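You operate a simulated robot arm through the tools that you are given. There is no shell and no other tool. Be economical: measure what you need, move in short steps, check, and stop when the job is done.

You are at the controls of a simulated robot arm. One attempt, no reset.

Task
Rinse the soap out of the shirt in the pink washer, then put the lid on.
Fine: the shirt is watched till no soap shows; the wash lever and the red lever are off before the lid goes on.
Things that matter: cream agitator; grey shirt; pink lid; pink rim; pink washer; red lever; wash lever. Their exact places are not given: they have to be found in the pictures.

The check looks at the end state, three seconds after you hand in, the way a careful person would. Anything else that was tipped, shoved, dropped, spilled or broken makes it a failure. Lids that push on must go on centred and level and be pressed home; caps that screw on are set level and turned clockwise until they are tight. Flat cloth is picked up by pressing the open fingertips on it (5 to 10 N) and closing them slowly along it; thin cloth reads only 2 to 8 mm in the jaws.

Robot
A 6-joint arm with a two-finger parallel gripper on a trunk, on a base that drives. Base frame: it is fixed to the floor where the robot stands at the start and does not move with it; the origin is under the middle of the robot, x ahead of it, y to its left, z up. Readings come in m, rad, newtons and seconds.
With the tool pointing down near the work surface it reaches from about 0.52 to 0.9 m from the robot's upright axis, wherever it stands. Its first joint turns from -2.601 to 2.601 rad. Places, roughly: cream agitator [0.9, -0.7, 0.6]; pink rim [0.9, -0.7, 0.8]; pink washer [0.9, -0.7, 0.4]; red lever [0.6, -0.4, 0.6]; wash lever [0.8, -0.3, 0.6]. Payload 3.43 kg.
Tool frame: the origin (TCP) lies between the finger pads and is the grasp point; the fingertips stand 0.034 m ahead of it; z points along the fingers, y is the line along which they close. Largest opening 0.128 m; finger width 0.024, thickness 0.012; the body of the gripper, 0.048 by 0.13 m, starts 0.096 m behind the TCP.
Orientation is that of the tool frame in the base frame, as a unit quaternion [x, y, z, w]. With the fingers straight down and closing along the base's y, the tool's x points along the base's -x, its y along +y and its z along -z.

Tools
- The arm moves only by the tool send_rows. Its argument "motion" is a list of rows, each an object (a shift or turn left out is 0, a gripper value left out holds the last) with "dp": the shift along the tool's x, y, z in m, a list of three; "rot": the turn, a rotation vector about the tool's x, y, z in rad, a list of three; "claw": the opening, from 0 (shut) to 1 (fully open). In form: [{"dp": [x, y, z], "rot": [rx, ry, rz], "claw": claw}, ...]. A call has 1 to 10 rows; each row is the pose to reach, as a shift and turn from the pose commanded when the call began, along the tool's axes at that moment. A row lasts 0.2 s, in which the tool goes at most 0.05 m and 0.15 rad; a call with a longer step from one row to the next is refused whole, and so is a gripper value outside its range. Where a pose cannot be reached the arm comes as near as it can. A force on the tool above 40 N (or 10 N above the force at the start of the call, whichever is more), or a blocked arm, ends the call early, and 0.2 s more pass. The fingers move at their own pace (about 0.108 m/s each) and stop on an object; they squeeze with about 29 N. The grip force told is the motor's: it shows also when the fingers shut on nothing. Time passes only in rows, and 0.2 s behind the last, so rows that repeat a pose let the fingers close. The reply holds the time, the measured pose of the TCP, the force on the tool along the base axes, the opening and the grip force, in the units named above and with some noise, with the torque about the TCP (base axes, N m) and any sound that the robot's microphone picked up, and new pictures: "show" is both (left out), scene, wrist or none.
- Cameras (640 x 400 px; columns grow to the right, rows downward): "scene" is now at [0.012, 0.121, 1.4887]; the picture's right is [-0.52, -0.85, 0.00], its down [-0.55, 0.34, -0.76] and it looks along [0.65, -0.40, -0.65] (base axes); focal length 269 px, centre (320, 200). "wrist" rides on the gripper at [0.076, -0.011, -0.16] in the tool frame; the picture's right is [0.15, 0.99, 0.00], its down [-0.88, 0.13, -0.46] and it looks along [-0.45, 0.07, 0.89] (tool axes); focal length 234 px, centre (320, 200).
- raise_lower(by): slides the trunk up (or, below 0, down) by that many m; the arm and the scene camera ride with it, the base frame stays. It gives what a move gives, with no picture.
- drive_base(legs): drives the robot by 1 to 6 legs, each [ahead, turn to the left] in m and rad, along the robot's own axes; the way and the turn of a leg run together, so that a leg with both is an arc; at most 1.5 m and 3.142 rad a leg. The arm and the cameras ride along, it lands a little off, and it stops where it bumps. It gives what a move gives, and a new picture of the scene camera.
- pan_tilt(pan, tilt): turns the head with the scene camera to pan (to the left, within 2.705 rad either way) and tilt (down, from -0.506 to 1.204), counted from straight ahead of the robot. It gives what a move gives, and a new picture of the scene camera.
- probe_pixels(camera, pixels): for up to 12 pixels [column, row] of the newest picture of that camera ("zoom" is the newest enlarged one), the place [x, y, z] in the base frame of the surface seen there, good to about 0.002 m, but the place of the scene camera against the robot may be out by one fixed shift of up to 0.018 m in any direction. No time passes.
- zoom(camera, box): a new picture of the part [left, top, right, bottom] of that camera's present view, enlarged. No time passes.
- job_done(): hands the job in; it is judged then, once.

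Work in short steps. Measure before you move; look again where a grasp or a placing could have gone wrong, and mend it. You have 80 turns and 260 pictures in all, those below and enlarged ones among them. Open the gripper and draw the arm clear of the work before you hand the job in, unless the task says otherwise; then end with one line.

The tools are called after "Call:" as name(argument=value, ...) on one line, values as JSON. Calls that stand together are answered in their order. send_rows: Moves the arm, as the interface text tells. Its arguments: {"type":"object","properties":{"motion":{"type":"array","items":{"type":"object","properties":{"dp":{"type":"array","items":{"type":"number"}},"rot":{"type":"array","items":{"type":"number"}},"claw":{"type":"number"}}}},"show":{"type":"string","enum":["both","scene","wrist","none"]}},"required":["motion"]} The other tools are called the same way: raise_lower (by) slides the trunk up or down; drive_base (legs) drives the base; pan_tilt (pan, tilt) turns the head that bears the scene camera; probe_pixels (camera, pixels) gives the place of the surface under pixels of a picture; zoom (camera, box) takes an enlarged picture of a part of a camera's view; job_done () hands the job in.

At the start:

```text
t: 0.0
tcp_pos: [0.6343, -0.1748, 1.0051]
orientation: [-0.003, 0.999, -0.008, 0.034]
wrist_force: [115.3, -34.4, -168.8]
wrist_torque: [5.79, 3.23, 3.37]
opening: 0.1283
gripper_force: 0.1
trunk travel left (down, up): [-0.5, 0.21]
robot x, y, heading: [0.0013, 0.0017, 0.001]
head pan, tilt: [-0.548, 0.707]
```

scene: 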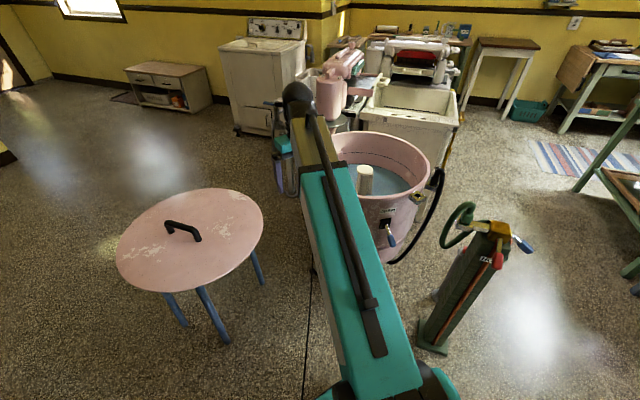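
wrist: 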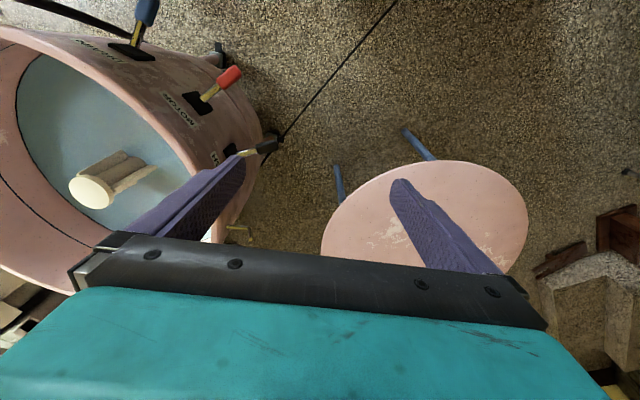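

The wrist view shows levers on the washer (blue ~(145,15), red ~(225,80), black ~(262,147)), and the scene shows a stand with red and blue levers and the lid on a stool. I zoom in to read the labels.

Call:
zoom(camera="scene", box=[320, 120, 480, 270])

Call:
zoom(camera="scene", box=[410, 180, 560, 360])

Call:
zoom(camera="wrist", box=[40, 0, 300, 260])

Call:
zoom(camera="scene", box=[240, 10, 480, 180])

```text
2.67 times, centred on (400, 195) of scene
```

zoom: 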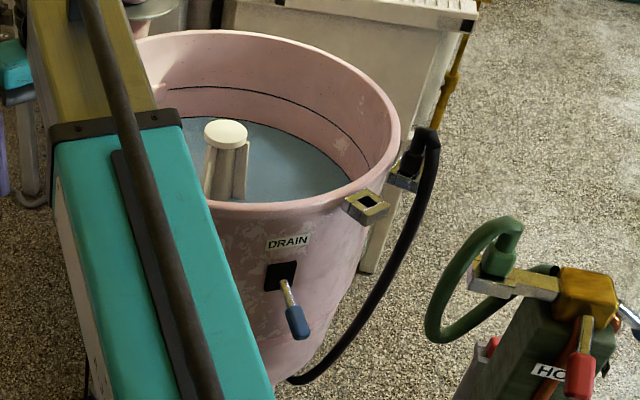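

```text
2.22 times, centred on (485, 270) of scene
```

zoom: 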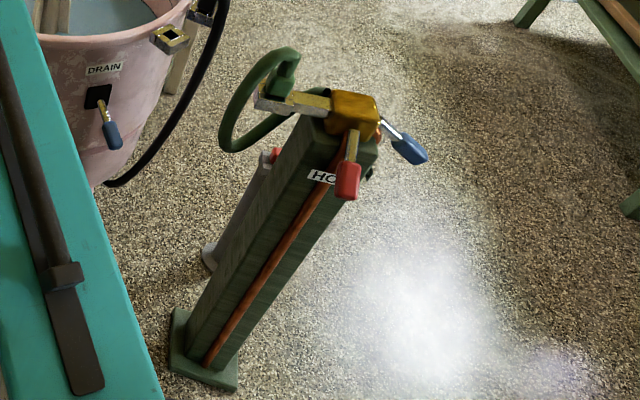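

```text
1.54 times, centred on (170, 130) of wrist
```

zoom: 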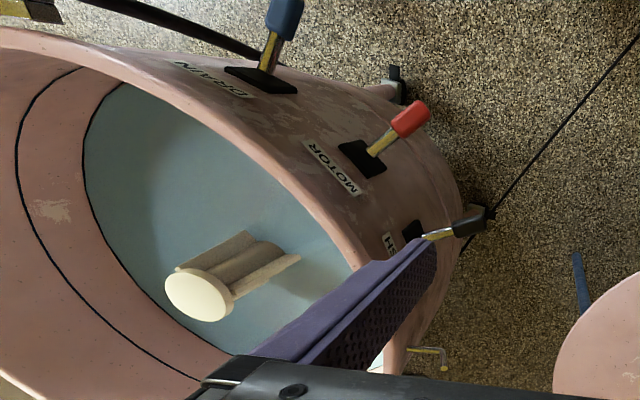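

```text
2.35 times, centred on (360, 95) of scene
```

zoom: 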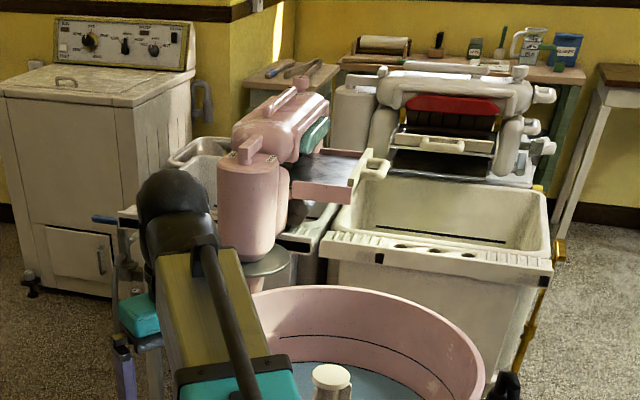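

I probe the levers, rim, agitator and lid for positions.

Call:
probe_pixels(camera="wrist", pixels=[[150, 8], [130, 47], [232, 74], [205, 100], [268, 146], [243, 155], [95, 190], [110, 70], [200, 180], [15, 110], [60, 110], [150, 200]])

Call:
probe_pixels(camera="scene", pixels=[[182, 227], [120, 258], [262, 228], [222, 190], [160, 290], [388, 240], [365, 170], [430, 165], [495, 262], [395, 172], [180, 300], [400, 140]])

```text
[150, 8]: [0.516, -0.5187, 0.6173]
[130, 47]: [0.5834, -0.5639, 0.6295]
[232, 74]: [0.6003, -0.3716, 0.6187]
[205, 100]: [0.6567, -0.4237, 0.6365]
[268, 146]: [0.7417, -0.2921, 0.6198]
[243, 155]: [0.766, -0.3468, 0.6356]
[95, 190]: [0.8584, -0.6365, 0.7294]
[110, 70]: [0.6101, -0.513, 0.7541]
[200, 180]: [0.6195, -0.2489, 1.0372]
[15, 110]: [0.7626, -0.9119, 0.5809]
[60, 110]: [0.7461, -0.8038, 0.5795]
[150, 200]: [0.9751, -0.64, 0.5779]
```

```text
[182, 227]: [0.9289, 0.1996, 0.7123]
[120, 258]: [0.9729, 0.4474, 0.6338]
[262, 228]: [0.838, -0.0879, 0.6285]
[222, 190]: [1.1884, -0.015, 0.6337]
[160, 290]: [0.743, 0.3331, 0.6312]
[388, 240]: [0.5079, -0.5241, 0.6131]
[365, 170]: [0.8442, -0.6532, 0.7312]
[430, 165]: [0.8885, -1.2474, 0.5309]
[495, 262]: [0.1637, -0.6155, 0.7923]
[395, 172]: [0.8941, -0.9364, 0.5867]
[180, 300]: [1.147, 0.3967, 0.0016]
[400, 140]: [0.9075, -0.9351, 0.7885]
```

Water lies at z≈0.58 with no shirt visible from here; I move the arm above the washer to look in with the wrist camera.

Call:
send_rows(motion=[{"dp": [0.02, -0.045, 0]}, {"dp": [0.03, -0.09, 0]}, {"dp": [0.05, -0.13, 0]}, {"dp": [0.06, -0.17, 0]}, {"dp": [0.08, -0.21, 0]}, {"dp": [0.09, -0.25, 0]}, {"dp": [0.1, -0.29, 0]}, {"dp": [0.1, -0.33, 0]}, {"dp": [0.1, -0.37, 0]}])

```text
t: 2.0
tcp_pos: [0.5364, -0.5462, 1.0051]
orientation: [-0.003, 0.999, -0.008, 0.033]
wrist_force: [0.0, 0.6, 0.0]
wrist_torque: [-0.01, -0.04, -0.02]
opening: 0.1281
gripper_force: 0.1
trunk travel left (down, up): [-0.5, 0.21]
robot x, y, heading: [-0.0022, 0.0014, 0.001]
head pan, tilt: [-0.548, 0.707]
```

scene: 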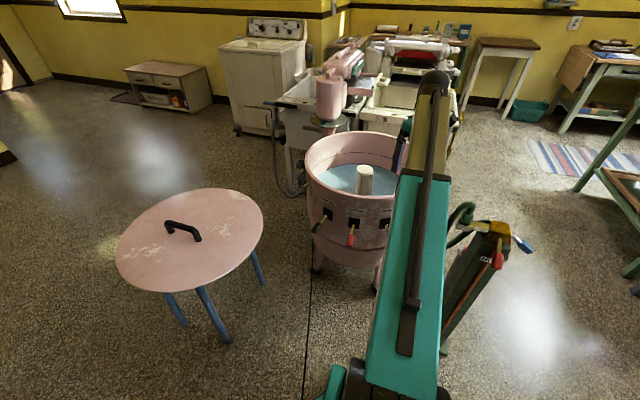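
wrist: 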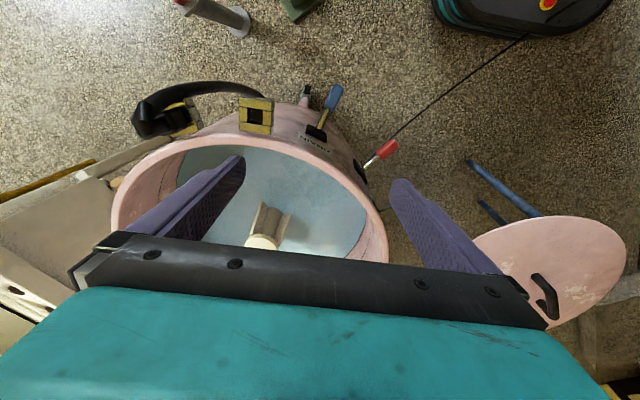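

Call:
zoom(camera="scene", box=[265, 30, 465, 270])

Call:
zoom(camera="wrist", box=[100, 80, 400, 280])

Call:
zoom(camera="scene", box=[300, 130, 410, 260])

```text
1.67 times, centred on (365, 150) of scene
```

zoom: 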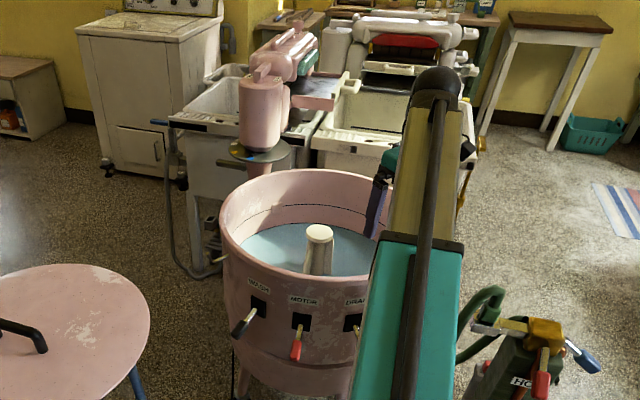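

```text
2.00 times, centred on (250, 180) of wrist
```

zoom: 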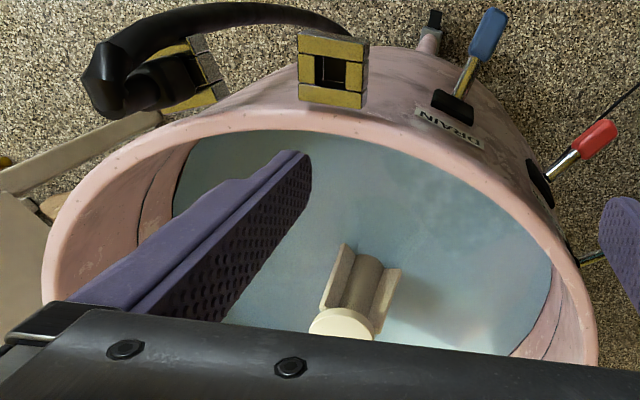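

```text
3.08 times, centred on (355, 195) of scene
```

zoom: 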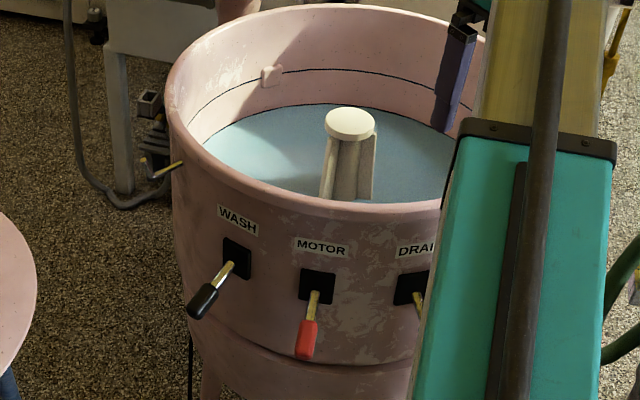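

No shirt visible yet. I look around with the head and raise the trunk for a better look into the tubs.

Call:
raise_lower(by=0.2)

Call:
pan_tilt(pan=-0.65, tilt=0.6)

Call:
zoom(camera="scene", box=[220, 30, 420, 160])

Call:
zoom(camera="scene", box=[240, 120, 400, 240])

```text
t: 4.2
tcp_pos: [0.5374, -0.5462, 1.2052]
orientation: [-0.003, 0.999, -0.007, 0.032]
wrist_force: [-1.0, 0.4, 0.3]
wrist_torque: [-0.02, 0.01, 0.03]
opening: 0.1278
gripper_force: 0.1
trunk travel left (down, up): [-0.7, 0.01]
robot x, y, heading: [-0.0002, -0.0003, 0.0]
head pan, tilt: [-0.548, 0.707]
```

```text
t: 4.8
tcp_pos: [0.537, -0.5465, 1.2034]
orientation: [-0.003, 0.999, -0.007, 0.033]
wrist_force: [-0.1, -0.7, 0.5]
wrist_torque: [0.02, 0.01, 0.02]
opening: 0.128
gripper_force: 0.1
trunk travel left (down, up): [-0.7, 0.01]
robot x, y, heading: [0.0018, -0.0013, -0.003]
head pan, tilt: [-0.649, 0.6]
```

scene: 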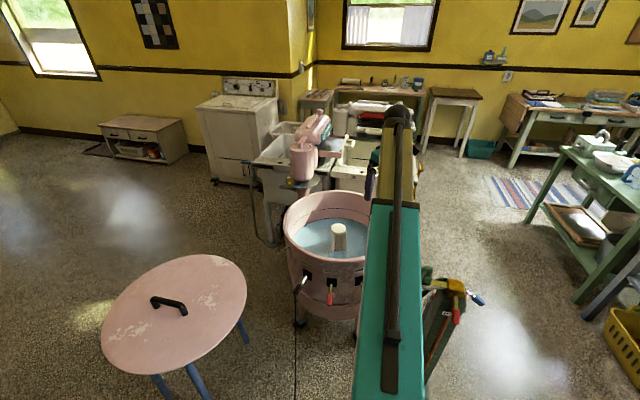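

```text
3.08 times, centred on (320, 95) of scene
```

zoom: 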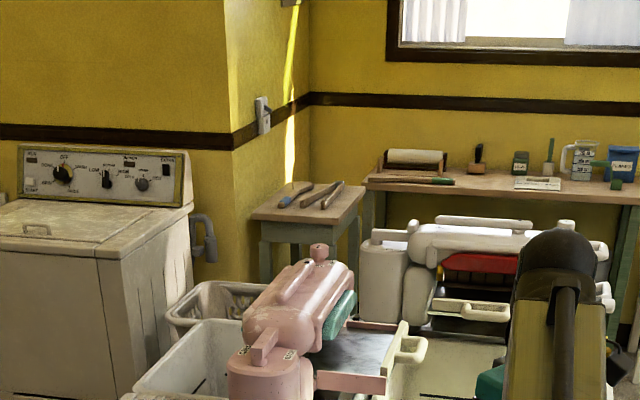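

```text
3.33 times, centred on (320, 180) of scene
```

zoom: 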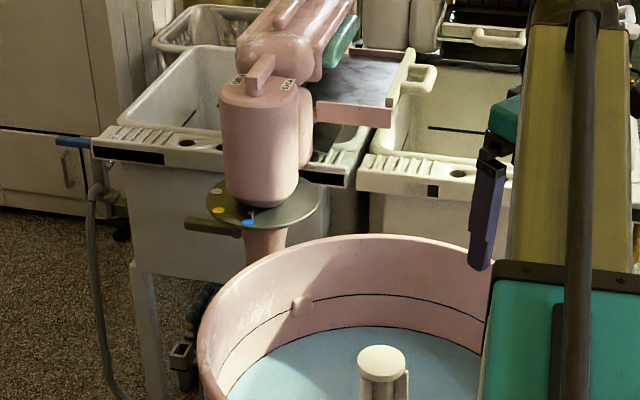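

Call:
pan_tilt(pan=-1.3, tilt=0.6)

Call:
pan_tilt(pan=0.6, tilt=0.6)

Call:
send_rows(motion=[{"dp": [0.0, 0, 0]}], show="wrist")

Call:
zoom(camera="wrist", box=[120, 80, 400, 260])

```text
t: 5.9
tcp_pos: [0.5359, -0.5463, 1.204]
orientation: [-0.003, 0.999, -0.007, 0.033]
wrist_force: [0.7, 0.8, 0.2]
wrist_torque: [0.02, -0.01, 0.0]
opening: 0.128
gripper_force: 0.1
trunk travel left (down, up): [-0.7, 0.01]
robot x, y, heading: [0.0039, 0.0008, 0.005]
head pan, tilt: [-1.3, 0.6]
```

scene: 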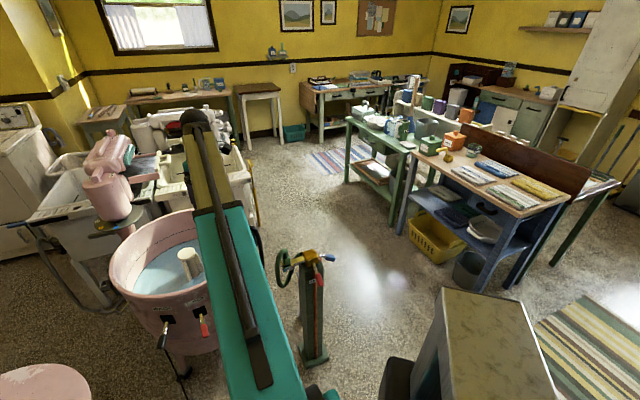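

```text
t: 7.7
tcp_pos: [0.5363, -0.5466, 1.2046]
orientation: [-0.003, 0.999, -0.008, 0.034]
wrist_force: [0.1, 0.3, 0.6]
wrist_torque: [0.05, 0.0, -0.01]
opening: 0.1283
gripper_force: 0.0
trunk travel left (down, up): [-0.7, 0.01]
robot x, y, heading: [0.0008, -0.0014, -0.004]
head pan, tilt: [0.6, 0.6]
```

scene: 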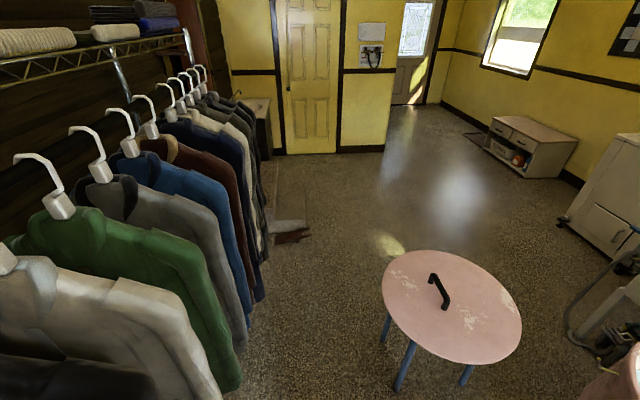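

```text
t: 8.1
tcp_pos: [0.5369, -0.5458, 1.2042]
orientation: [-0.003, 0.999, -0.007, 0.033]
wrist_force: [0.2, 0.3, 0.2]
wrist_torque: [0.0, -0.01, 0.01]
opening: 0.1282
gripper_force: 0.0
trunk travel left (down, up): [-0.7, 0.01]
robot x, y, heading: [0.0024, 0.0003, 0.003]
head pan, tilt: [0.6, 0.6]
```

wrist: 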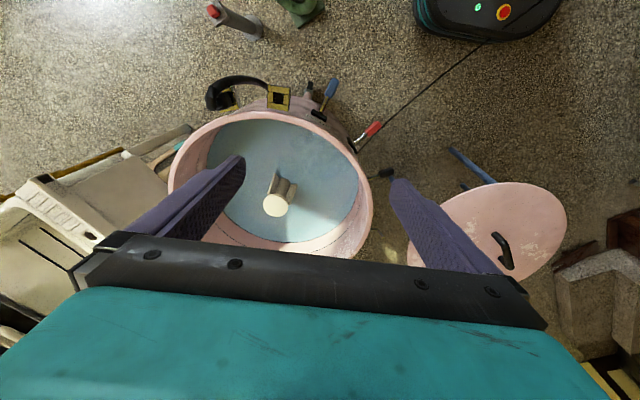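

```text
2.22 times, centred on (260, 170) of wrist
```

zoom: 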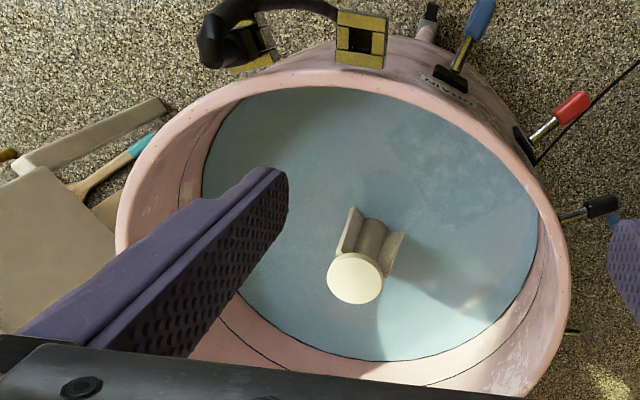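

The shirt must be under the cloudy water. The machine levers (WASH black, MOTOR red) look to be the controls; I look closely at them.

Call:
pan_tilt(pan=-0.5, tilt=0.8)

Call:
zoom(camera="scene", box=[320, 180, 420, 260])

```text
t: 9.5
tcp_pos: [0.536, -0.5458, 1.2047]
orientation: [-0.003, 0.999, -0.009, 0.034]
wrist_force: [0.3, -0.2, 0.6]
wrist_torque: [-0.03, -0.01, 0.02]
opening: 0.1282
gripper_force: 0.1
trunk travel left (down, up): [-0.7, 0.01]
robot x, y, heading: [0.0017, -0.0036, -0.001]
head pan, tilt: [-0.499, 0.799]
```

scene: 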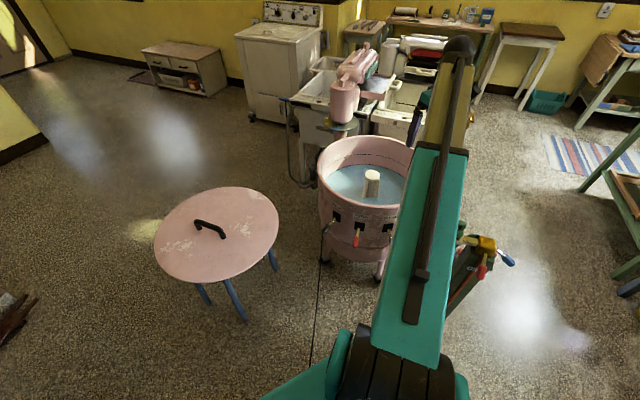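

```text
5.00 times, centred on (370, 220) of scene
```

zoom: 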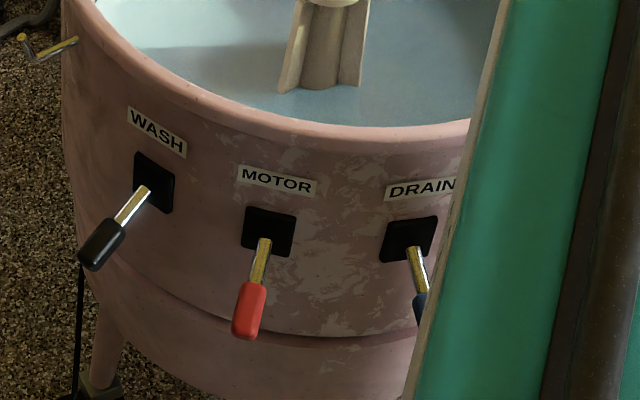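

I probe the rim, levers and lid on the wrist image for precise geometry (last zoom shown was of the scene, so I use full wrist pixels).

Call:
probe_pixels(camera="wrist", pixels=[[170, 185], [195, 137], [240, 113], [300, 117], [345, 150], [367, 190], [367, 225], [278, 205], [375, 127], [352, 148], [385, 173], [220, 225]])

Call:
probe_pixels(camera="wrist", pixels=[[420, 230], [500, 184], [550, 195], [563, 240], [515, 305], [504, 250], [495, 236], [508, 266], [420, 270], [335, 88], [280, 97], [190, 180]])

Call:
zoom(camera="wrist", box=[320, 90, 420, 200])

```text
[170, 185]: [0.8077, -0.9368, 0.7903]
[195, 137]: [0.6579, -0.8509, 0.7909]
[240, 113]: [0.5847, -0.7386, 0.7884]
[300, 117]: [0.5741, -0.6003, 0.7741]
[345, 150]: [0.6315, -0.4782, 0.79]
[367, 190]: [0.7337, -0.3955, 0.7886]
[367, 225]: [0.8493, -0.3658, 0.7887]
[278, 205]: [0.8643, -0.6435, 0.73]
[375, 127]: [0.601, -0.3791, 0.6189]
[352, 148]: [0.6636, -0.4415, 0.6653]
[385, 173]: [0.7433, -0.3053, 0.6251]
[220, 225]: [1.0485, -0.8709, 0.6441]
```

```text
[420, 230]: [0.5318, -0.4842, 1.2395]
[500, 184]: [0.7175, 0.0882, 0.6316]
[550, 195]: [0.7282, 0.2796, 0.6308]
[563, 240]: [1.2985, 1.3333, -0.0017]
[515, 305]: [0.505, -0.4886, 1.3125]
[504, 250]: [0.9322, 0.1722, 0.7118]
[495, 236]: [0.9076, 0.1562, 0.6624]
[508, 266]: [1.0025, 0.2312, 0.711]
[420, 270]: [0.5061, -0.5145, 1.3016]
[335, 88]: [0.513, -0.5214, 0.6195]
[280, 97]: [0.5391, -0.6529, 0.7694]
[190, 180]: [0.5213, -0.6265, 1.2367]
```

```text
3.64 times, centred on (370, 145) of wrist
```

zoom: 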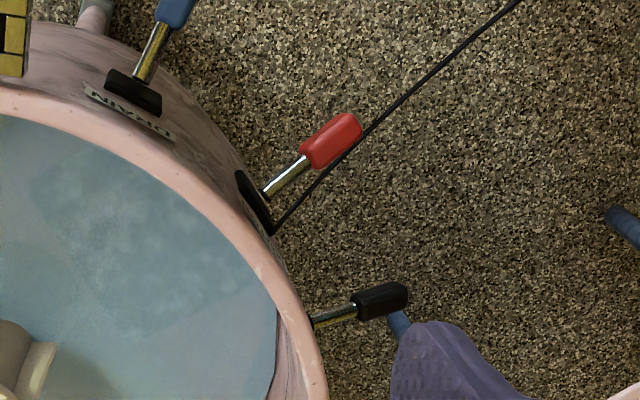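

Rim circle: centre ≈(0.860,−0.653), r≈0.288, z 0.79. Red handle centre ≈(0.613,−0.390,0.61). I lower the trunk back, then level the tool and move to above the red handle.

Call:
raise_lower(by=-0.2)

Call:
send_rows(motion=[{"dp": [0.0, 0.04, 0], "rot": [-0.016, 0.068, 0], "claw": 0.6}, {"dp": [-0.03, 0.08, 0], "rot": [-0.016, 0.068, 0]}, {"dp": [-0.05, 0.12, 0], "rot": [-0.016, 0.068, 0]}, {"dp": [-0.07, 0.157, 0], "rot": [-0.016, 0.068, 0]}, {"dp": [-0.07, 0.157, 0], "rot": [-0.016, 0.068, 0]}], show="none")

Call:
send_rows(motion=[{"rot": [0, 0, 0.14]}, {"rot": [0, 0, 0.28]}, {"rot": [0, 0, 0.42]}, {"rot": [0, 0, 0.56]}, {"rot": [0, 0, 0.7]}, {"rot": [0, 0, 0.813]}, {"rot": [0, 0, 0.813]}])

```text
t: 11.6
tcp_pos: [0.5356, -0.5462, 1.0054]
orientation: [-0.003, 0.999, -0.008, 0.034]
wrist_force: [0.5, -0.1, -0.6]
wrist_torque: [0.02, -0.03, 0.0]
opening: 0.1282
gripper_force: 0.1
trunk travel left (down, up): [-0.5, 0.21]
robot x, y, heading: [0.0003, 0.0005, -0.0]
head pan, tilt: [-0.499, 0.799]
```

```text
t: 12.8
tcp_pos: [0.6037, -0.3887, 1.0052]
orientation: [-0.003, 1.0, -0.001, -0.001]
wrist_force: [-0.4, 0.1, 0.2]
wrist_torque: [0.01, 0.02, 0.04]
opening: 0.0768
gripper_force: 0.2
trunk travel left (down, up): [-0.5, 0.21]
robot x, y, heading: [-0.0008, 0.0031, 0.006]
head pan, tilt: [-0.499, 0.799]
```

```text
t: 13.4
tcp_pos: [0.6049, -0.3898, 1.0068]
orientation: [0.102, 0.995, -0.002, -0.001]
wrist_force: [-1.1, -20.2, 1.1]
wrist_torque: [3.62, -0.11, 1.84]
opening: 0.0769
gripper_force: 0.0
trunk travel left (down, up): [-0.5, 0.21]
robot x, y, heading: [-0.0038, 0.0005, 0.001]
head pan, tilt: [-0.499, 0.799]
stopped in row 2: the force on the tool passed its limit at 103 N (the readings are from after the stop); the commanded pose is now the measured one
```

scene: 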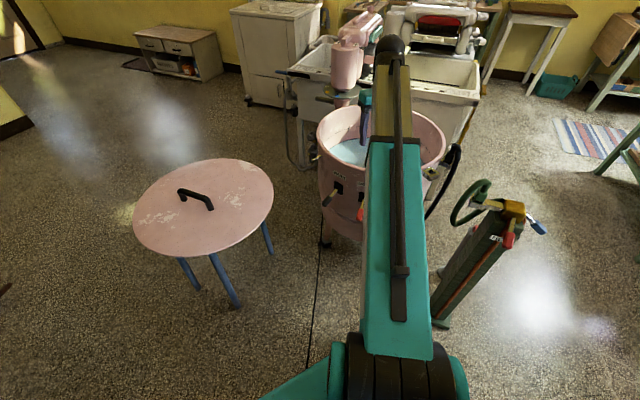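
wrist: 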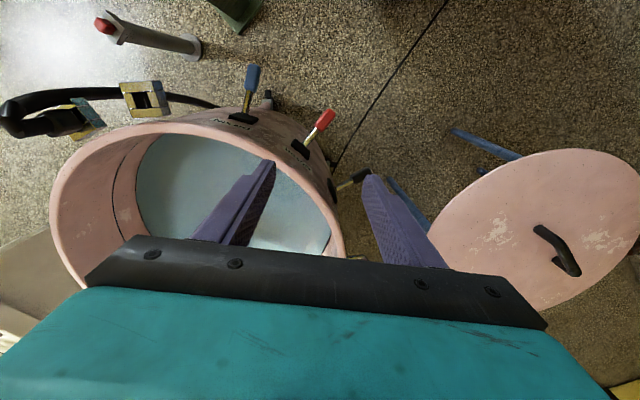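

The rotation stopped with a 103 N spike though nothing is near the tool; it may be a transient or self-contact. I retry slowly.

Call:
send_rows(motion=[{"rot": [0, 0, 0]}, {"rot": [0, 0, 0.04]}, {"rot": [0, 0, 0.08]}, {"rot": [0, 0, 0.12]}, {"rot": [0, 0, 0.16]}], show="none")

```text
t: 13.9
tcp_pos: [0.6059, -0.39, 1.0053]
orientation: [0.103, 0.995, -0.003, 0.0]
wrist_force: [-0.8, -12.1, 1.3]
wrist_torque: [2.24, -0.06, 1.12]
opening: 0.0768
gripper_force: 0.1
trunk travel left (down, up): [-0.5, 0.21]
robot x, y, heading: [0.0009, -0.0032, -0.002]
head pan, tilt: [-0.499, 0.799]
stopped in row 2: the force on the tool passed its limit at 57 N (the readings are from after the stop); the commanded pose is now the measured one
```

The torque places the contact ~0.18 m above the TCP on the camera side, i.e. the wrist camera against the forearm. A flatter forearm (TCP higher relative to the trunk) should free it: I rise 0.25 m, then try the turn.

Call:
send_rows(motion=[{"rot": [0, 0, -0.05]}, {"dp": [0, 0, -0.05], "rot": [0, 0, -0.1]}, {"dp": [0, 0, -0.1], "rot": [0, 0, -0.1]}, {"dp": [0, 0, -0.15], "rot": [0, 0, -0.1]}, {"dp": [0, 0, -0.2], "rot": [0, 0, -0.1]}, {"dp": [0, 0, -0.25], "rot": [0, 0, -0.1]}, {"dp": [0, 0, -0.25], "rot": [0, 0, -0.1]}], show="none")

Call:
send_rows(motion=[{"rot": [0, 0, 0.1]}, {"rot": [0, 0, 0.2]}, {"rot": [0, 0, 0.3]}, {"rot": [0, 0, 0.4]}, {"rot": [0, 0, 0.5]}, {"rot": [0, 0, 0.6]}, {"rot": [0, 0, 0.71]}, {"rot": [0, 0, 0.71]}], show="scene")

```text
t: 15.5
tcp_pos: [0.6418, -0.4137, 1.1877]
orientation: [0.055, 0.998, -0.026, 0.035]
wrist_force: [0.2, 0.2, 0.4]
wrist_torque: [-0.01, -0.01, -0.02]
opening: 0.0771
gripper_force: 0.0
out of reach, approached as far as the arm can: row 4, 5, 6, 7
trunk travel left (down, up): [-0.5, 0.21]
robot x, y, heading: [-0.0002, -0.0026, 0.003]
head pan, tilt: [-0.499, 0.799]
```

```text
t: 15.9
tcp_pos: [0.6418, -0.4142, 1.1871]
orientation: [0.076, 0.996, -0.028, 0.036]
wrist_force: [-0.3, -18.1, 2.9]
wrist_torque: [2.92, 0.14, 1.63]
opening: 0.0766
gripper_force: 0.0
trunk travel left (down, up): [-0.5, 0.21]
robot x, y, heading: [0.0061, -0.0006, 0.001]
head pan, tilt: [-0.499, 0.799]
stopped in row 1: the force on the tool passed its limit at 88 N (the readings are from after the stop); the commanded pose is now the measured one
```

scene: 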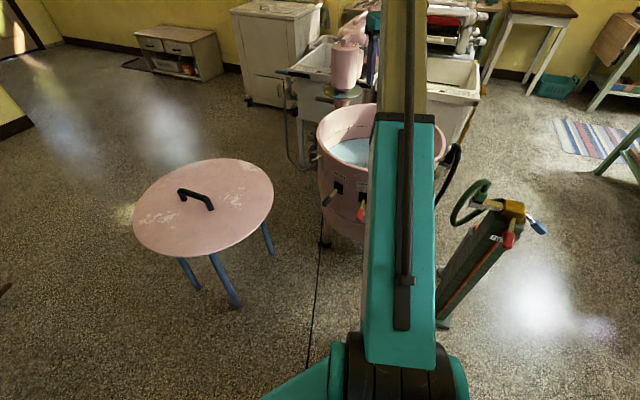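

Still blocked that way round. Instead I turn the other way, so the camera ends on the washer side, and will then tilt the tool so its tips point inward (camera goes up and clear of the rim).

Call:
send_rows(motion=[{"rot": [0, 0, -0.14]}, {"dp": [0, 0, 0.05], "rot": [0, 0, -0.28]}, {"dp": [0, 0, 0.1], "rot": [0, 0, -0.42]}, {"dp": [0, 0, 0.1], "rot": [0, 0, -0.56]}, {"dp": [0, 0, 0.1], "rot": [0, 0, -0.7]}, {"dp": [0, 0, 0.1], "rot": [0, 0, -0.84]}, {"dp": [0, 0, 0.1], "rot": [0, 0, -0.98]}, {"dp": [0, 0, 0.1], "rot": [0, 0, -1.12]}, {"dp": [0, 0, 0.1], "rot": [0, 0, -1.24]}, {"dp": [0, 0, 0.1], "rot": [0, 0, -1.24]}], show="none")

Call:
send_rows(motion=[{"rot": [0, 0, -0.14]}, {"rot": [0, 0, -0.28]}, {"rot": [0, 0, -0.42]}, {"rot": [0, 0, -0.56]}, {"rot": [0, 0, -0.7]}, {"rot": [0, 0, -0.84]}, {"rot": [0, 0, -0.98]}, {"rot": [0, 0, -1.12]}, {"rot": [0, 0, -1.25]}, {"rot": [0, 0, -1.25]}])

```text
t: 18.1
tcp_pos: [0.6484, -0.4212, 1.0875]
orientation: [-0.517, 0.855, -0.043, 0.013]
wrist_force: [0.4, -1.4, -0.7]
wrist_torque: [0.01, 0.05, 0.03]
opening: 0.0767
gripper_force: 0.1
trunk travel left (down, up): [-0.5, 0.21]
robot x, y, heading: [-0.0018, -0.0008, 0.0]
head pan, tilt: [-0.499, 0.799]
```

```text
t: 20.3
tcp_pos: [0.6485, -0.4195, 1.0866]
orientation: [0.919, -0.392, 0.044, 0.014]
wrist_force: [0.0, -0.2, -1.0]
wrist_torque: [-0.01, -0.02, 0.02]
opening: 0.077
gripper_force: 0.1
trunk travel left (down, up): [-0.5, 0.21]
robot x, y, heading: [0.0002, -0.0006, 0.003]
head pan, tilt: [-0.499, 0.799]
```

scene: 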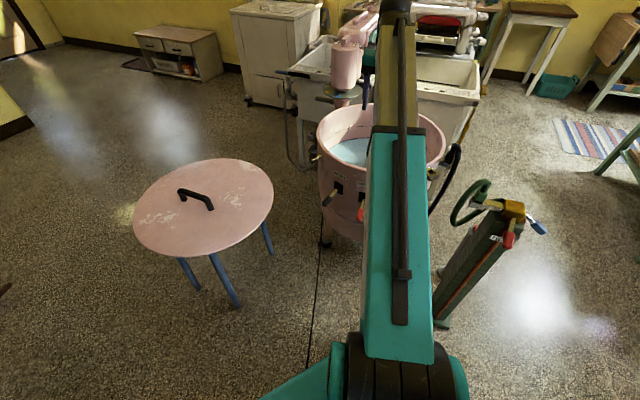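
wrist: 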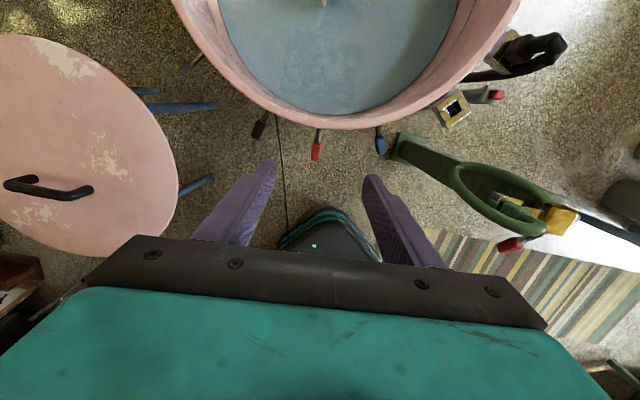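

The turn works: fingers now straddle radially toward the red lever (~(316,145)). I tilt the tool 0.5 rad so the tips point inward and come to above the red handle.

Call:
send_rows(motion=[{"dp": [-0.014, 0.0015, 0.03], "rot": [0, 0.13, 0]}, {"dp": [-0.028, 0.003, 0.06], "rot": [0, 0.26, 0]}, {"dp": [-0.042, 0.0045, 0.09], "rot": [0, 0.39, 0]}, {"dp": [-0.057, 0.006, 0.125], "rot": [0, 0.5, 0]}, {"dp": [-0.057, 0.006, 0.125], "rot": [0, 0.5, 0]}], show="wrist")

```text
t: 21.5
tcp_pos: [0.6127, -0.3893, 0.9557]
orientation: [0.879, -0.378, 0.269, 0.113]
wrist_force: [0.0, 0.2, 1.1]
wrist_torque: [-0.02, -0.03, 0.0]
opening: 0.0767
gripper_force: 0.1
trunk travel left (down, up): [-0.5, 0.21]
robot x, y, heading: [-0.0032, 0.0033, -0.002]
head pan, tilt: [-0.499, 0.799]
```

wrist: 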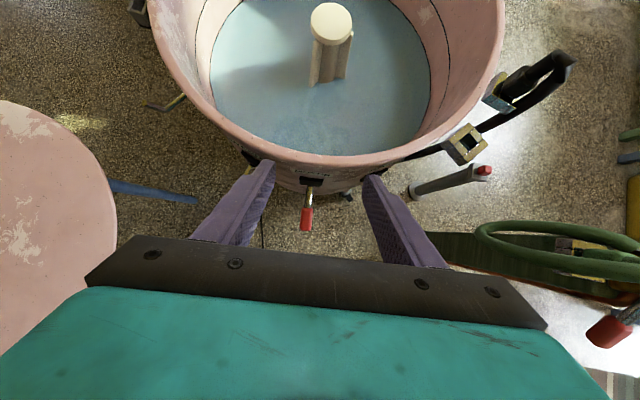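

Red handle at ~(306,218) sits centred between fingers; I probe it precisely.

Call:
probe_pixels(camera="wrist", pixels=[[306, 227], [307, 218], [307, 209], [309, 198], [312, 182], [330, 22], [311, 168]])

Call:
zoom(camera="wrist", box=[220, 130, 400, 250])

```text
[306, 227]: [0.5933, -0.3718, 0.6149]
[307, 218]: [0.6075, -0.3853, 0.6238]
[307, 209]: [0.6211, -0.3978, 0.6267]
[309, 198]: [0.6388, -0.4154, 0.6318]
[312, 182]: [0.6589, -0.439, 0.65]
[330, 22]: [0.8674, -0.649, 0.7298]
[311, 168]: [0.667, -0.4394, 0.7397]
```

```text
3.33 times, centred on (310, 190) of wrist
```

zoom: 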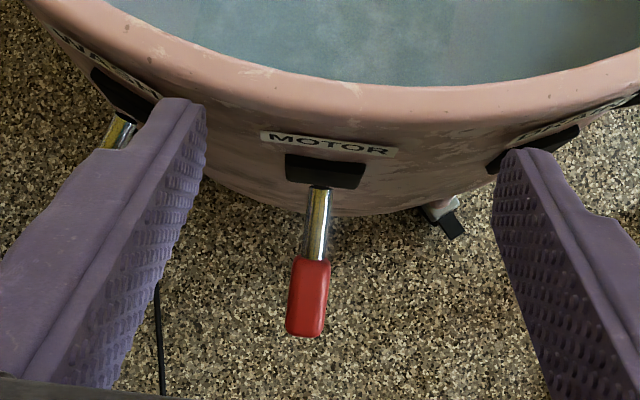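

I descend straight so the fingers straddle the red handle.

Call:
send_rows(motion=[{"dp": [-0.0245, 0.0004, 0.035]}, {"dp": [-0.049, 0.0008, 0.07]}, {"dp": [-0.0735, 0.001, 0.1056]}, {"dp": [-0.098, 0.0015, 0.141]}, {"dp": [-0.1225, 0.002, 0.176]}, {"dp": [-0.147, 0.002, 0.211]}, {"dp": [-0.1715, 0.003, 0.246]}, {"dp": [-0.196, 0.003, 0.2815]}, {"dp": [-0.196, 0.003, 0.2815]}])

```text
t: 23.5
tcp_pos: [0.6071, -0.3895, 0.616]
orientation: [0.879, -0.377, 0.269, 0.113]
wrist_force: [0.1, 0.0, 0.2]
wrist_torque: [-0.02, 0.0, -0.01]
opening: 0.0766
gripper_force: 0.1
trunk travel left (down, up): [-0.5, 0.21]
robot x, y, heading: [-0.0017, 0.0013, -0.002]
head pan, tilt: [-0.499, 0.799]
```

scene: 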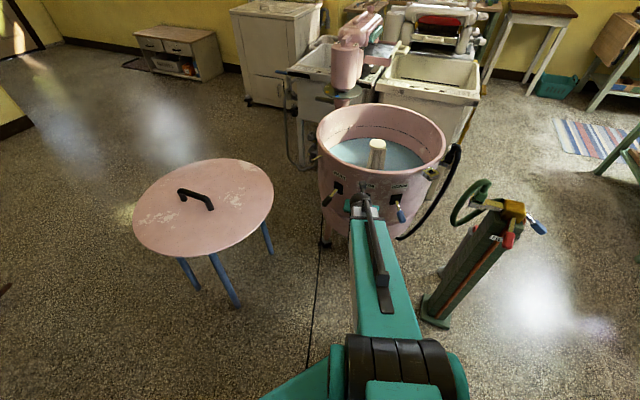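
wrist: 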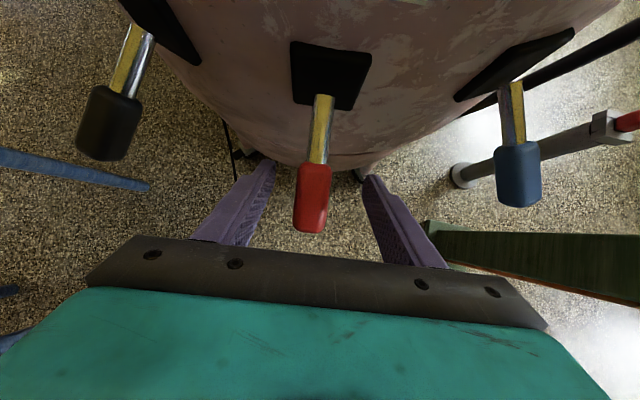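

Handle is between the fingers; I close on it.

Call:
send_rows(motion=[{"claw": 0.4}, {"claw": 0.2}, {"claw": 0.05}, {"claw": 0.05}, {"claw": 0.05}], show="wrist")

```text
t: 24.4
tcp_pos: [0.6118, -0.3842, 0.6155]
orientation: [0.881, -0.373, 0.271, 0.108]
wrist_force: [4.3, 3.3, -1.9]
wrist_torque: [-0.24, 0.78, 0.77]
opening: 0.0257
gripper_force: 45.4
trunk travel left (down, up): [-0.5, 0.21]
robot x, y, heading: [0.0007, -0.0019, 0.01]
head pan, tilt: [-0.499, 0.799]
stopped in row 4: the force on the tool passed its limit at 42 N (the readings are from after the stop); the commanded pose is now the measured one
```

wrist: 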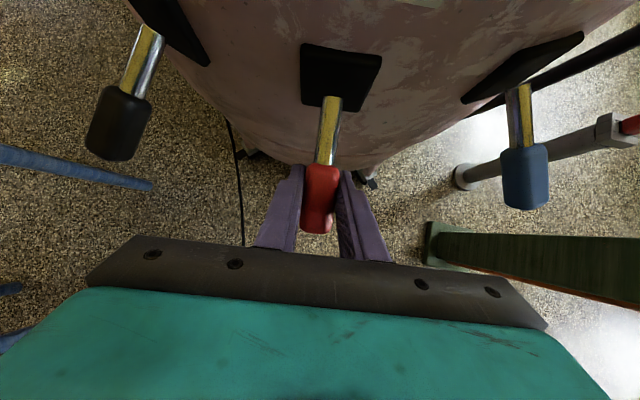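

Gripped (26 mm). I lift it gently along its arc.

Call:
send_rows(motion=[{"dp": [0.0056, 0, -0.0083]}, {"dp": [0.0112, 0, -0.0166]}, {"dp": [0.0167, 0, -0.025]}, {"dp": [0.0223, 0, -0.0332]}, {"dp": [0.0251, 0, -0.0374]}])

```text
t: 25.6
tcp_pos: [0.6131, -0.3847, 0.6591]
orientation: [0.879, -0.376, 0.272, 0.109]
wrist_force: [17.9, 16.0, -19.7]
wrist_torque: [0.27, 1.49, -0.51]
opening: 0.0258
gripper_force: 45.1
trunk travel left (down, up): [-0.5, 0.21]
robot x, y, heading: [-0.0022, 0.0026, 0.004]
head pan, tilt: [-0.499, 0.799]
```

scene: 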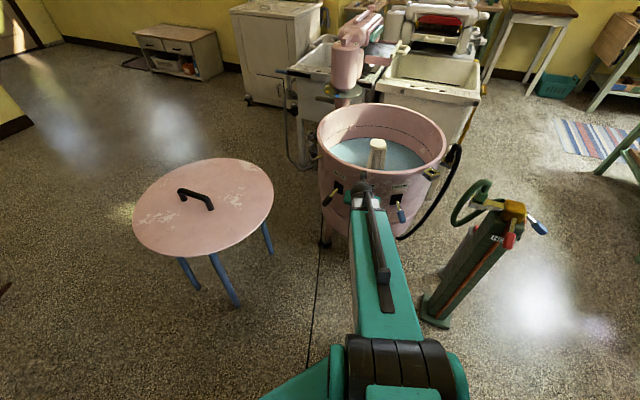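
wrist: 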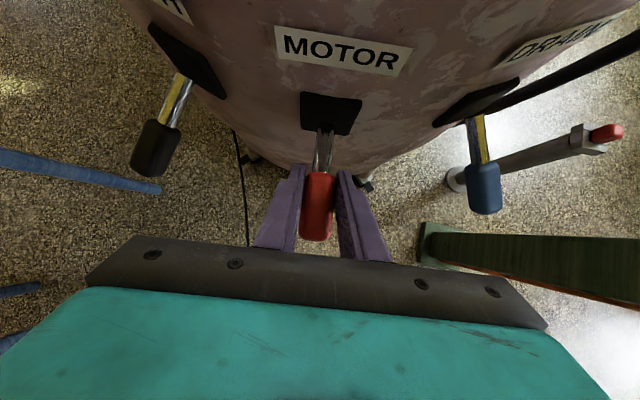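

Call:
probe_pixels(camera="wrist", pixels=[[318, 232], [319, 190], [320, 178], [322, 160], [324, 140]])

Call:
send_rows(motion=[{"dp": [0.0028, 0, -0.0042]}, {"dp": [0.0056, 0, -0.0083]}, {"dp": [0.0084, 0, -0.0125]}], show="wrist")

```text
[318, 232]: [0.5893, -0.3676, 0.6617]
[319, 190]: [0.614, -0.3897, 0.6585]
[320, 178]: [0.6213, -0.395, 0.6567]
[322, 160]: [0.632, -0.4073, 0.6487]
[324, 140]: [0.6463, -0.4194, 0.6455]
```

```text
t: 26.4
tcp_pos: [0.6127, -0.3856, 0.6749]
orientation: [0.88, -0.374, 0.272, 0.109]
wrist_force: [30.1, -3.4, -18.5]
wrist_torque: [-0.34, 1.0, -1.37]
opening: 0.0262
gripper_force: 44.9
trunk travel left (down, up): [-0.5, 0.21]
robot x, y, heading: [-0.0007, 0.0008, 0.004]
head pan, tilt: [-0.499, 0.799]
```

wrist: 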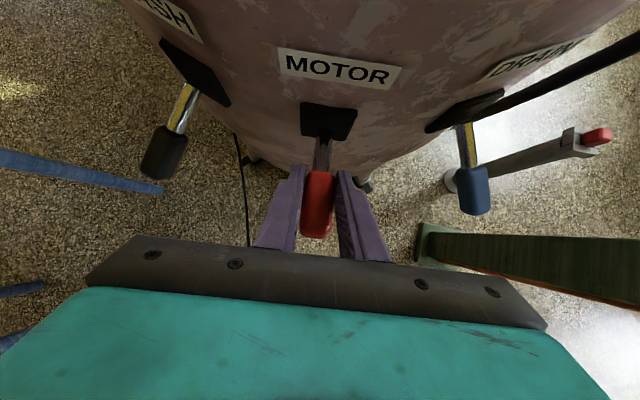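

The lever keeps coming up; the arm is pulled inward by its arc. I continue a bit further up and inward.

Call:
send_rows(motion=[{"dp": [0.005, 0, -0.001]}, {"dp": [0.0086, 0, -0.005]}, {"dp": [0.013, 0, -0.0075]}, {"dp": [0.017, 0, -0.01]}], show="wrist")

Call:
probe_pixels(camera="wrist", pixels=[[318, 232], [319, 190], [320, 178], [322, 160], [324, 140]])

```text
t: 27.4
tcp_pos: [0.6175, -0.3907, 0.6954]
orientation: [0.88, -0.375, 0.272, 0.11]
wrist_force: [7.2, 15.4, -15.4]
wrist_torque: [0.09, -0.22, -0.15]
opening: 0.0258
gripper_force: 43.0
trunk travel left (down, up): [-0.5, 0.21]
robot x, y, heading: [0.0029, 0.002, -0.0]
head pan, tilt: [-0.499, 0.799]
```

wrist: 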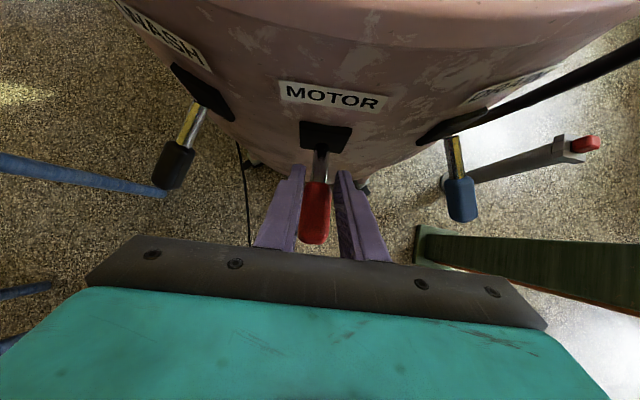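

```text
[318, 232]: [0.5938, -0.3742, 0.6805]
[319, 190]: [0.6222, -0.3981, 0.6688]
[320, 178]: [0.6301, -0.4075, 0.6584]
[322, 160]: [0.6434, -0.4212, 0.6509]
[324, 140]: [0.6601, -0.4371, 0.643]
```

Call:
send_rows(motion=[{"dp": [0.005, 0, -0.003]}, {"dp": [0.01, 0, -0.006]}, {"dp": [0.015, 0, -0.009]}, {"dp": [0.018, 0, -0.011]}], show="wrist")

Call:
probe_pixels(camera="wrist", pixels=[[318, 232], [319, 195], [320, 182], [322, 168], [324, 155]])

Call:
zoom(camera="scene", box=[300, 90, 460, 250])

```text
t: 27.9
tcp_pos: [0.6177, -0.3916, 0.6961]
orientation: [0.881, -0.376, 0.266, 0.106]
wrist_force: [8.4, -2.4, -17.7]
wrist_torque: [-0.75, -0.7, -0.12]
opening: 0.0257
gripper_force: 44.7
trunk travel left (down, up): [-0.5, 0.21]
robot x, y, heading: [0.0016, 0.0016, 0.003]
head pan, tilt: [-0.499, 0.799]
stopped in row 2: the force on the tool passed its limit at 42 N (the readings are from after the stop); the commanded pose is now the measured one
```

wrist: 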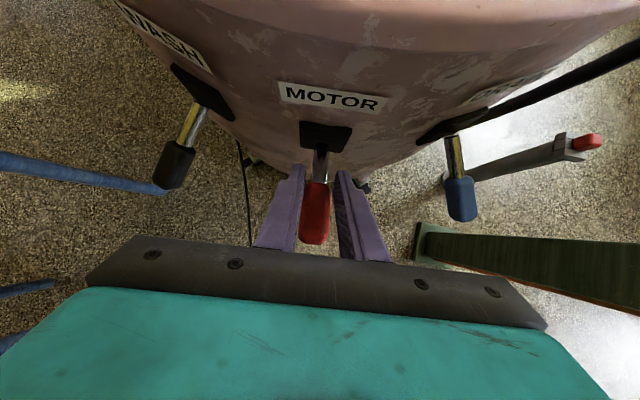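

```text
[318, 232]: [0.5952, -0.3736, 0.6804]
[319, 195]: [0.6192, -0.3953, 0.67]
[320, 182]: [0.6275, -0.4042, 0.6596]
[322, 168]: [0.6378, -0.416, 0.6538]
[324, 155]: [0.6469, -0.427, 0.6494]
```

```text
2.50 times, centred on (380, 170) of scene
```

zoom: 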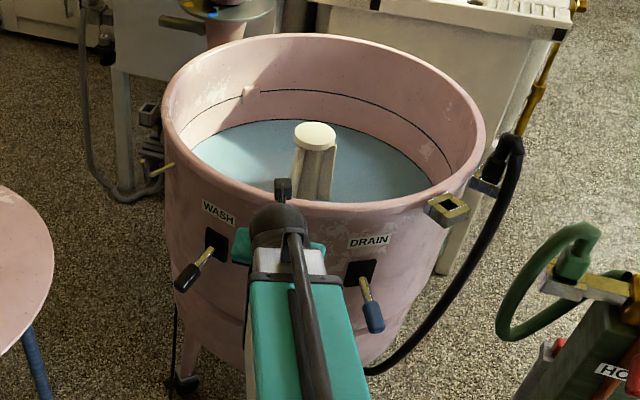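

Blocked at the end stop: the red lever is up (~25°). I open and rise 5 cm to see whether it stays.

Call:
send_rows(motion=[{"claw": 0.3}, {"claw": 0.6}, {"claw": 0.6}, {"dp": [0.0167, 0, -0.025]}, {"dp": [0.0335, 0, -0.05]}, {"dp": [0.061, 0, -0.082]}, {"dp": [0.08, 0, -0.12]}])

Call:
probe_pixels(camera="wrist", pixels=[[150, 150], [158, 145], [180, 140], [185, 130], [170, 160]])

```text
t: 29.5
tcp_pos: [0.6159, -0.3929, 0.8414]
orientation: [0.881, -0.376, 0.267, 0.106]
wrist_force: [-0.1, 1.0, -0.5]
wrist_torque: [0.01, -0.01, 0.01]
opening: 0.0769
gripper_force: 0.0
trunk travel left (down, up): [-0.5, 0.21]
robot x, y, heading: [0.002, 0.0008, -0.004]
head pan, tilt: [-0.499, 0.799]
```

scene: 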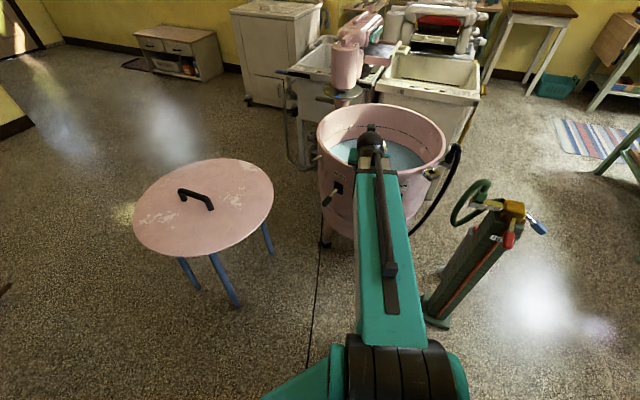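
wrist: 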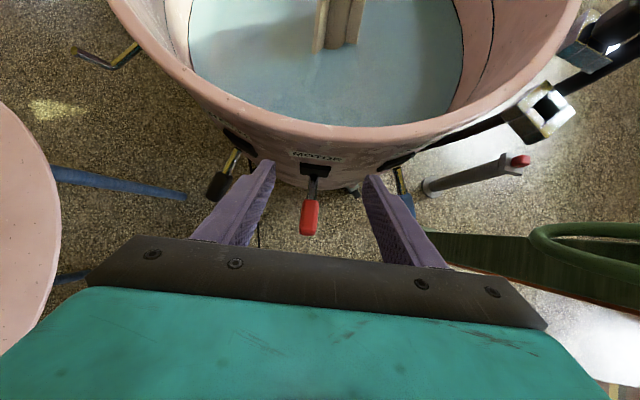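

```text
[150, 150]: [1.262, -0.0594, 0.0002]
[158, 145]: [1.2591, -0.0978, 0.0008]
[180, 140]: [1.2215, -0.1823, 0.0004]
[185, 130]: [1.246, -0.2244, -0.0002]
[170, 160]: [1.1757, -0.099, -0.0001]
```

The red lever stays up at ~(308,215). Next the WASH lever: I swing around the washer to above its handle (0.743,−0.304).

Call:
send_rows(motion=[{"dp": [0.0093, -0.0307, -0.0053], "rot": [-0.0476, 0.0012, 0.0723]}, {"dp": [0.0187, -0.0614, -0.0106], "rot": [-0.0952, 0.0024, 0.1446]}, {"dp": [0.028, -0.0922, -0.016], "rot": [-0.1428, 0.0036, 0.217]}, {"dp": [0.0374, -0.1229, -0.0213], "rot": [-0.19, 0.0048, 0.289]}, {"dp": [0.0467, -0.1536, -0.0266], "rot": [-0.238, 0.006, 0.3616]}, {"dp": [0.0467, -0.1536, -0.0266], "rot": [-0.238, 0.006, 0.3616]}])

```text
t: 30.9
tcp_pos: [0.7433, -0.3052, 0.8892]
orientation: [0.779, -0.557, 0.239, 0.162]
wrist_force: [0.2, 0.5, 0.2]
wrist_torque: [0.0, -0.03, -0.01]
opening: 0.0767
gripper_force: 0.1
trunk travel left (down, up): [-0.5, 0.21]
robot x, y, heading: [0.003, 0.0014, -0.003]
head pan, tilt: [-0.499, 0.799]
```

scene: 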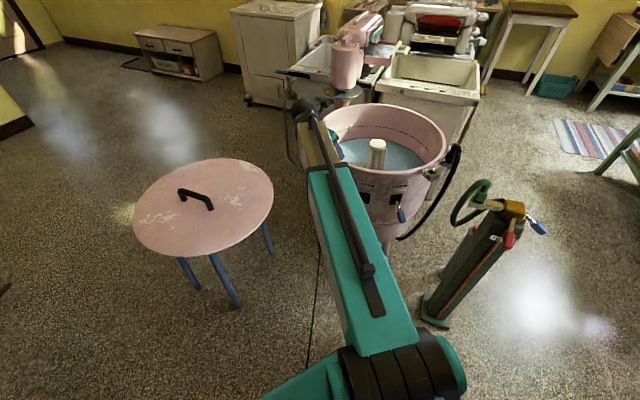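
wrist: 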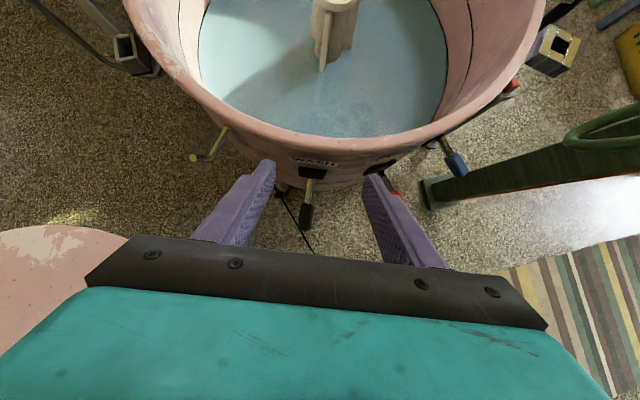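

Call:
probe_pixels(camera="wrist", pixels=[[304, 224], [306, 212], [307, 203], [309, 190], [311, 178]])

```text
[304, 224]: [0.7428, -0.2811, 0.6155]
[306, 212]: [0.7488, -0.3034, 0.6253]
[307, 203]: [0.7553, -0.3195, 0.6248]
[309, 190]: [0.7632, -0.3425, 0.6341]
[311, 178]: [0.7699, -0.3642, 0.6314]
```

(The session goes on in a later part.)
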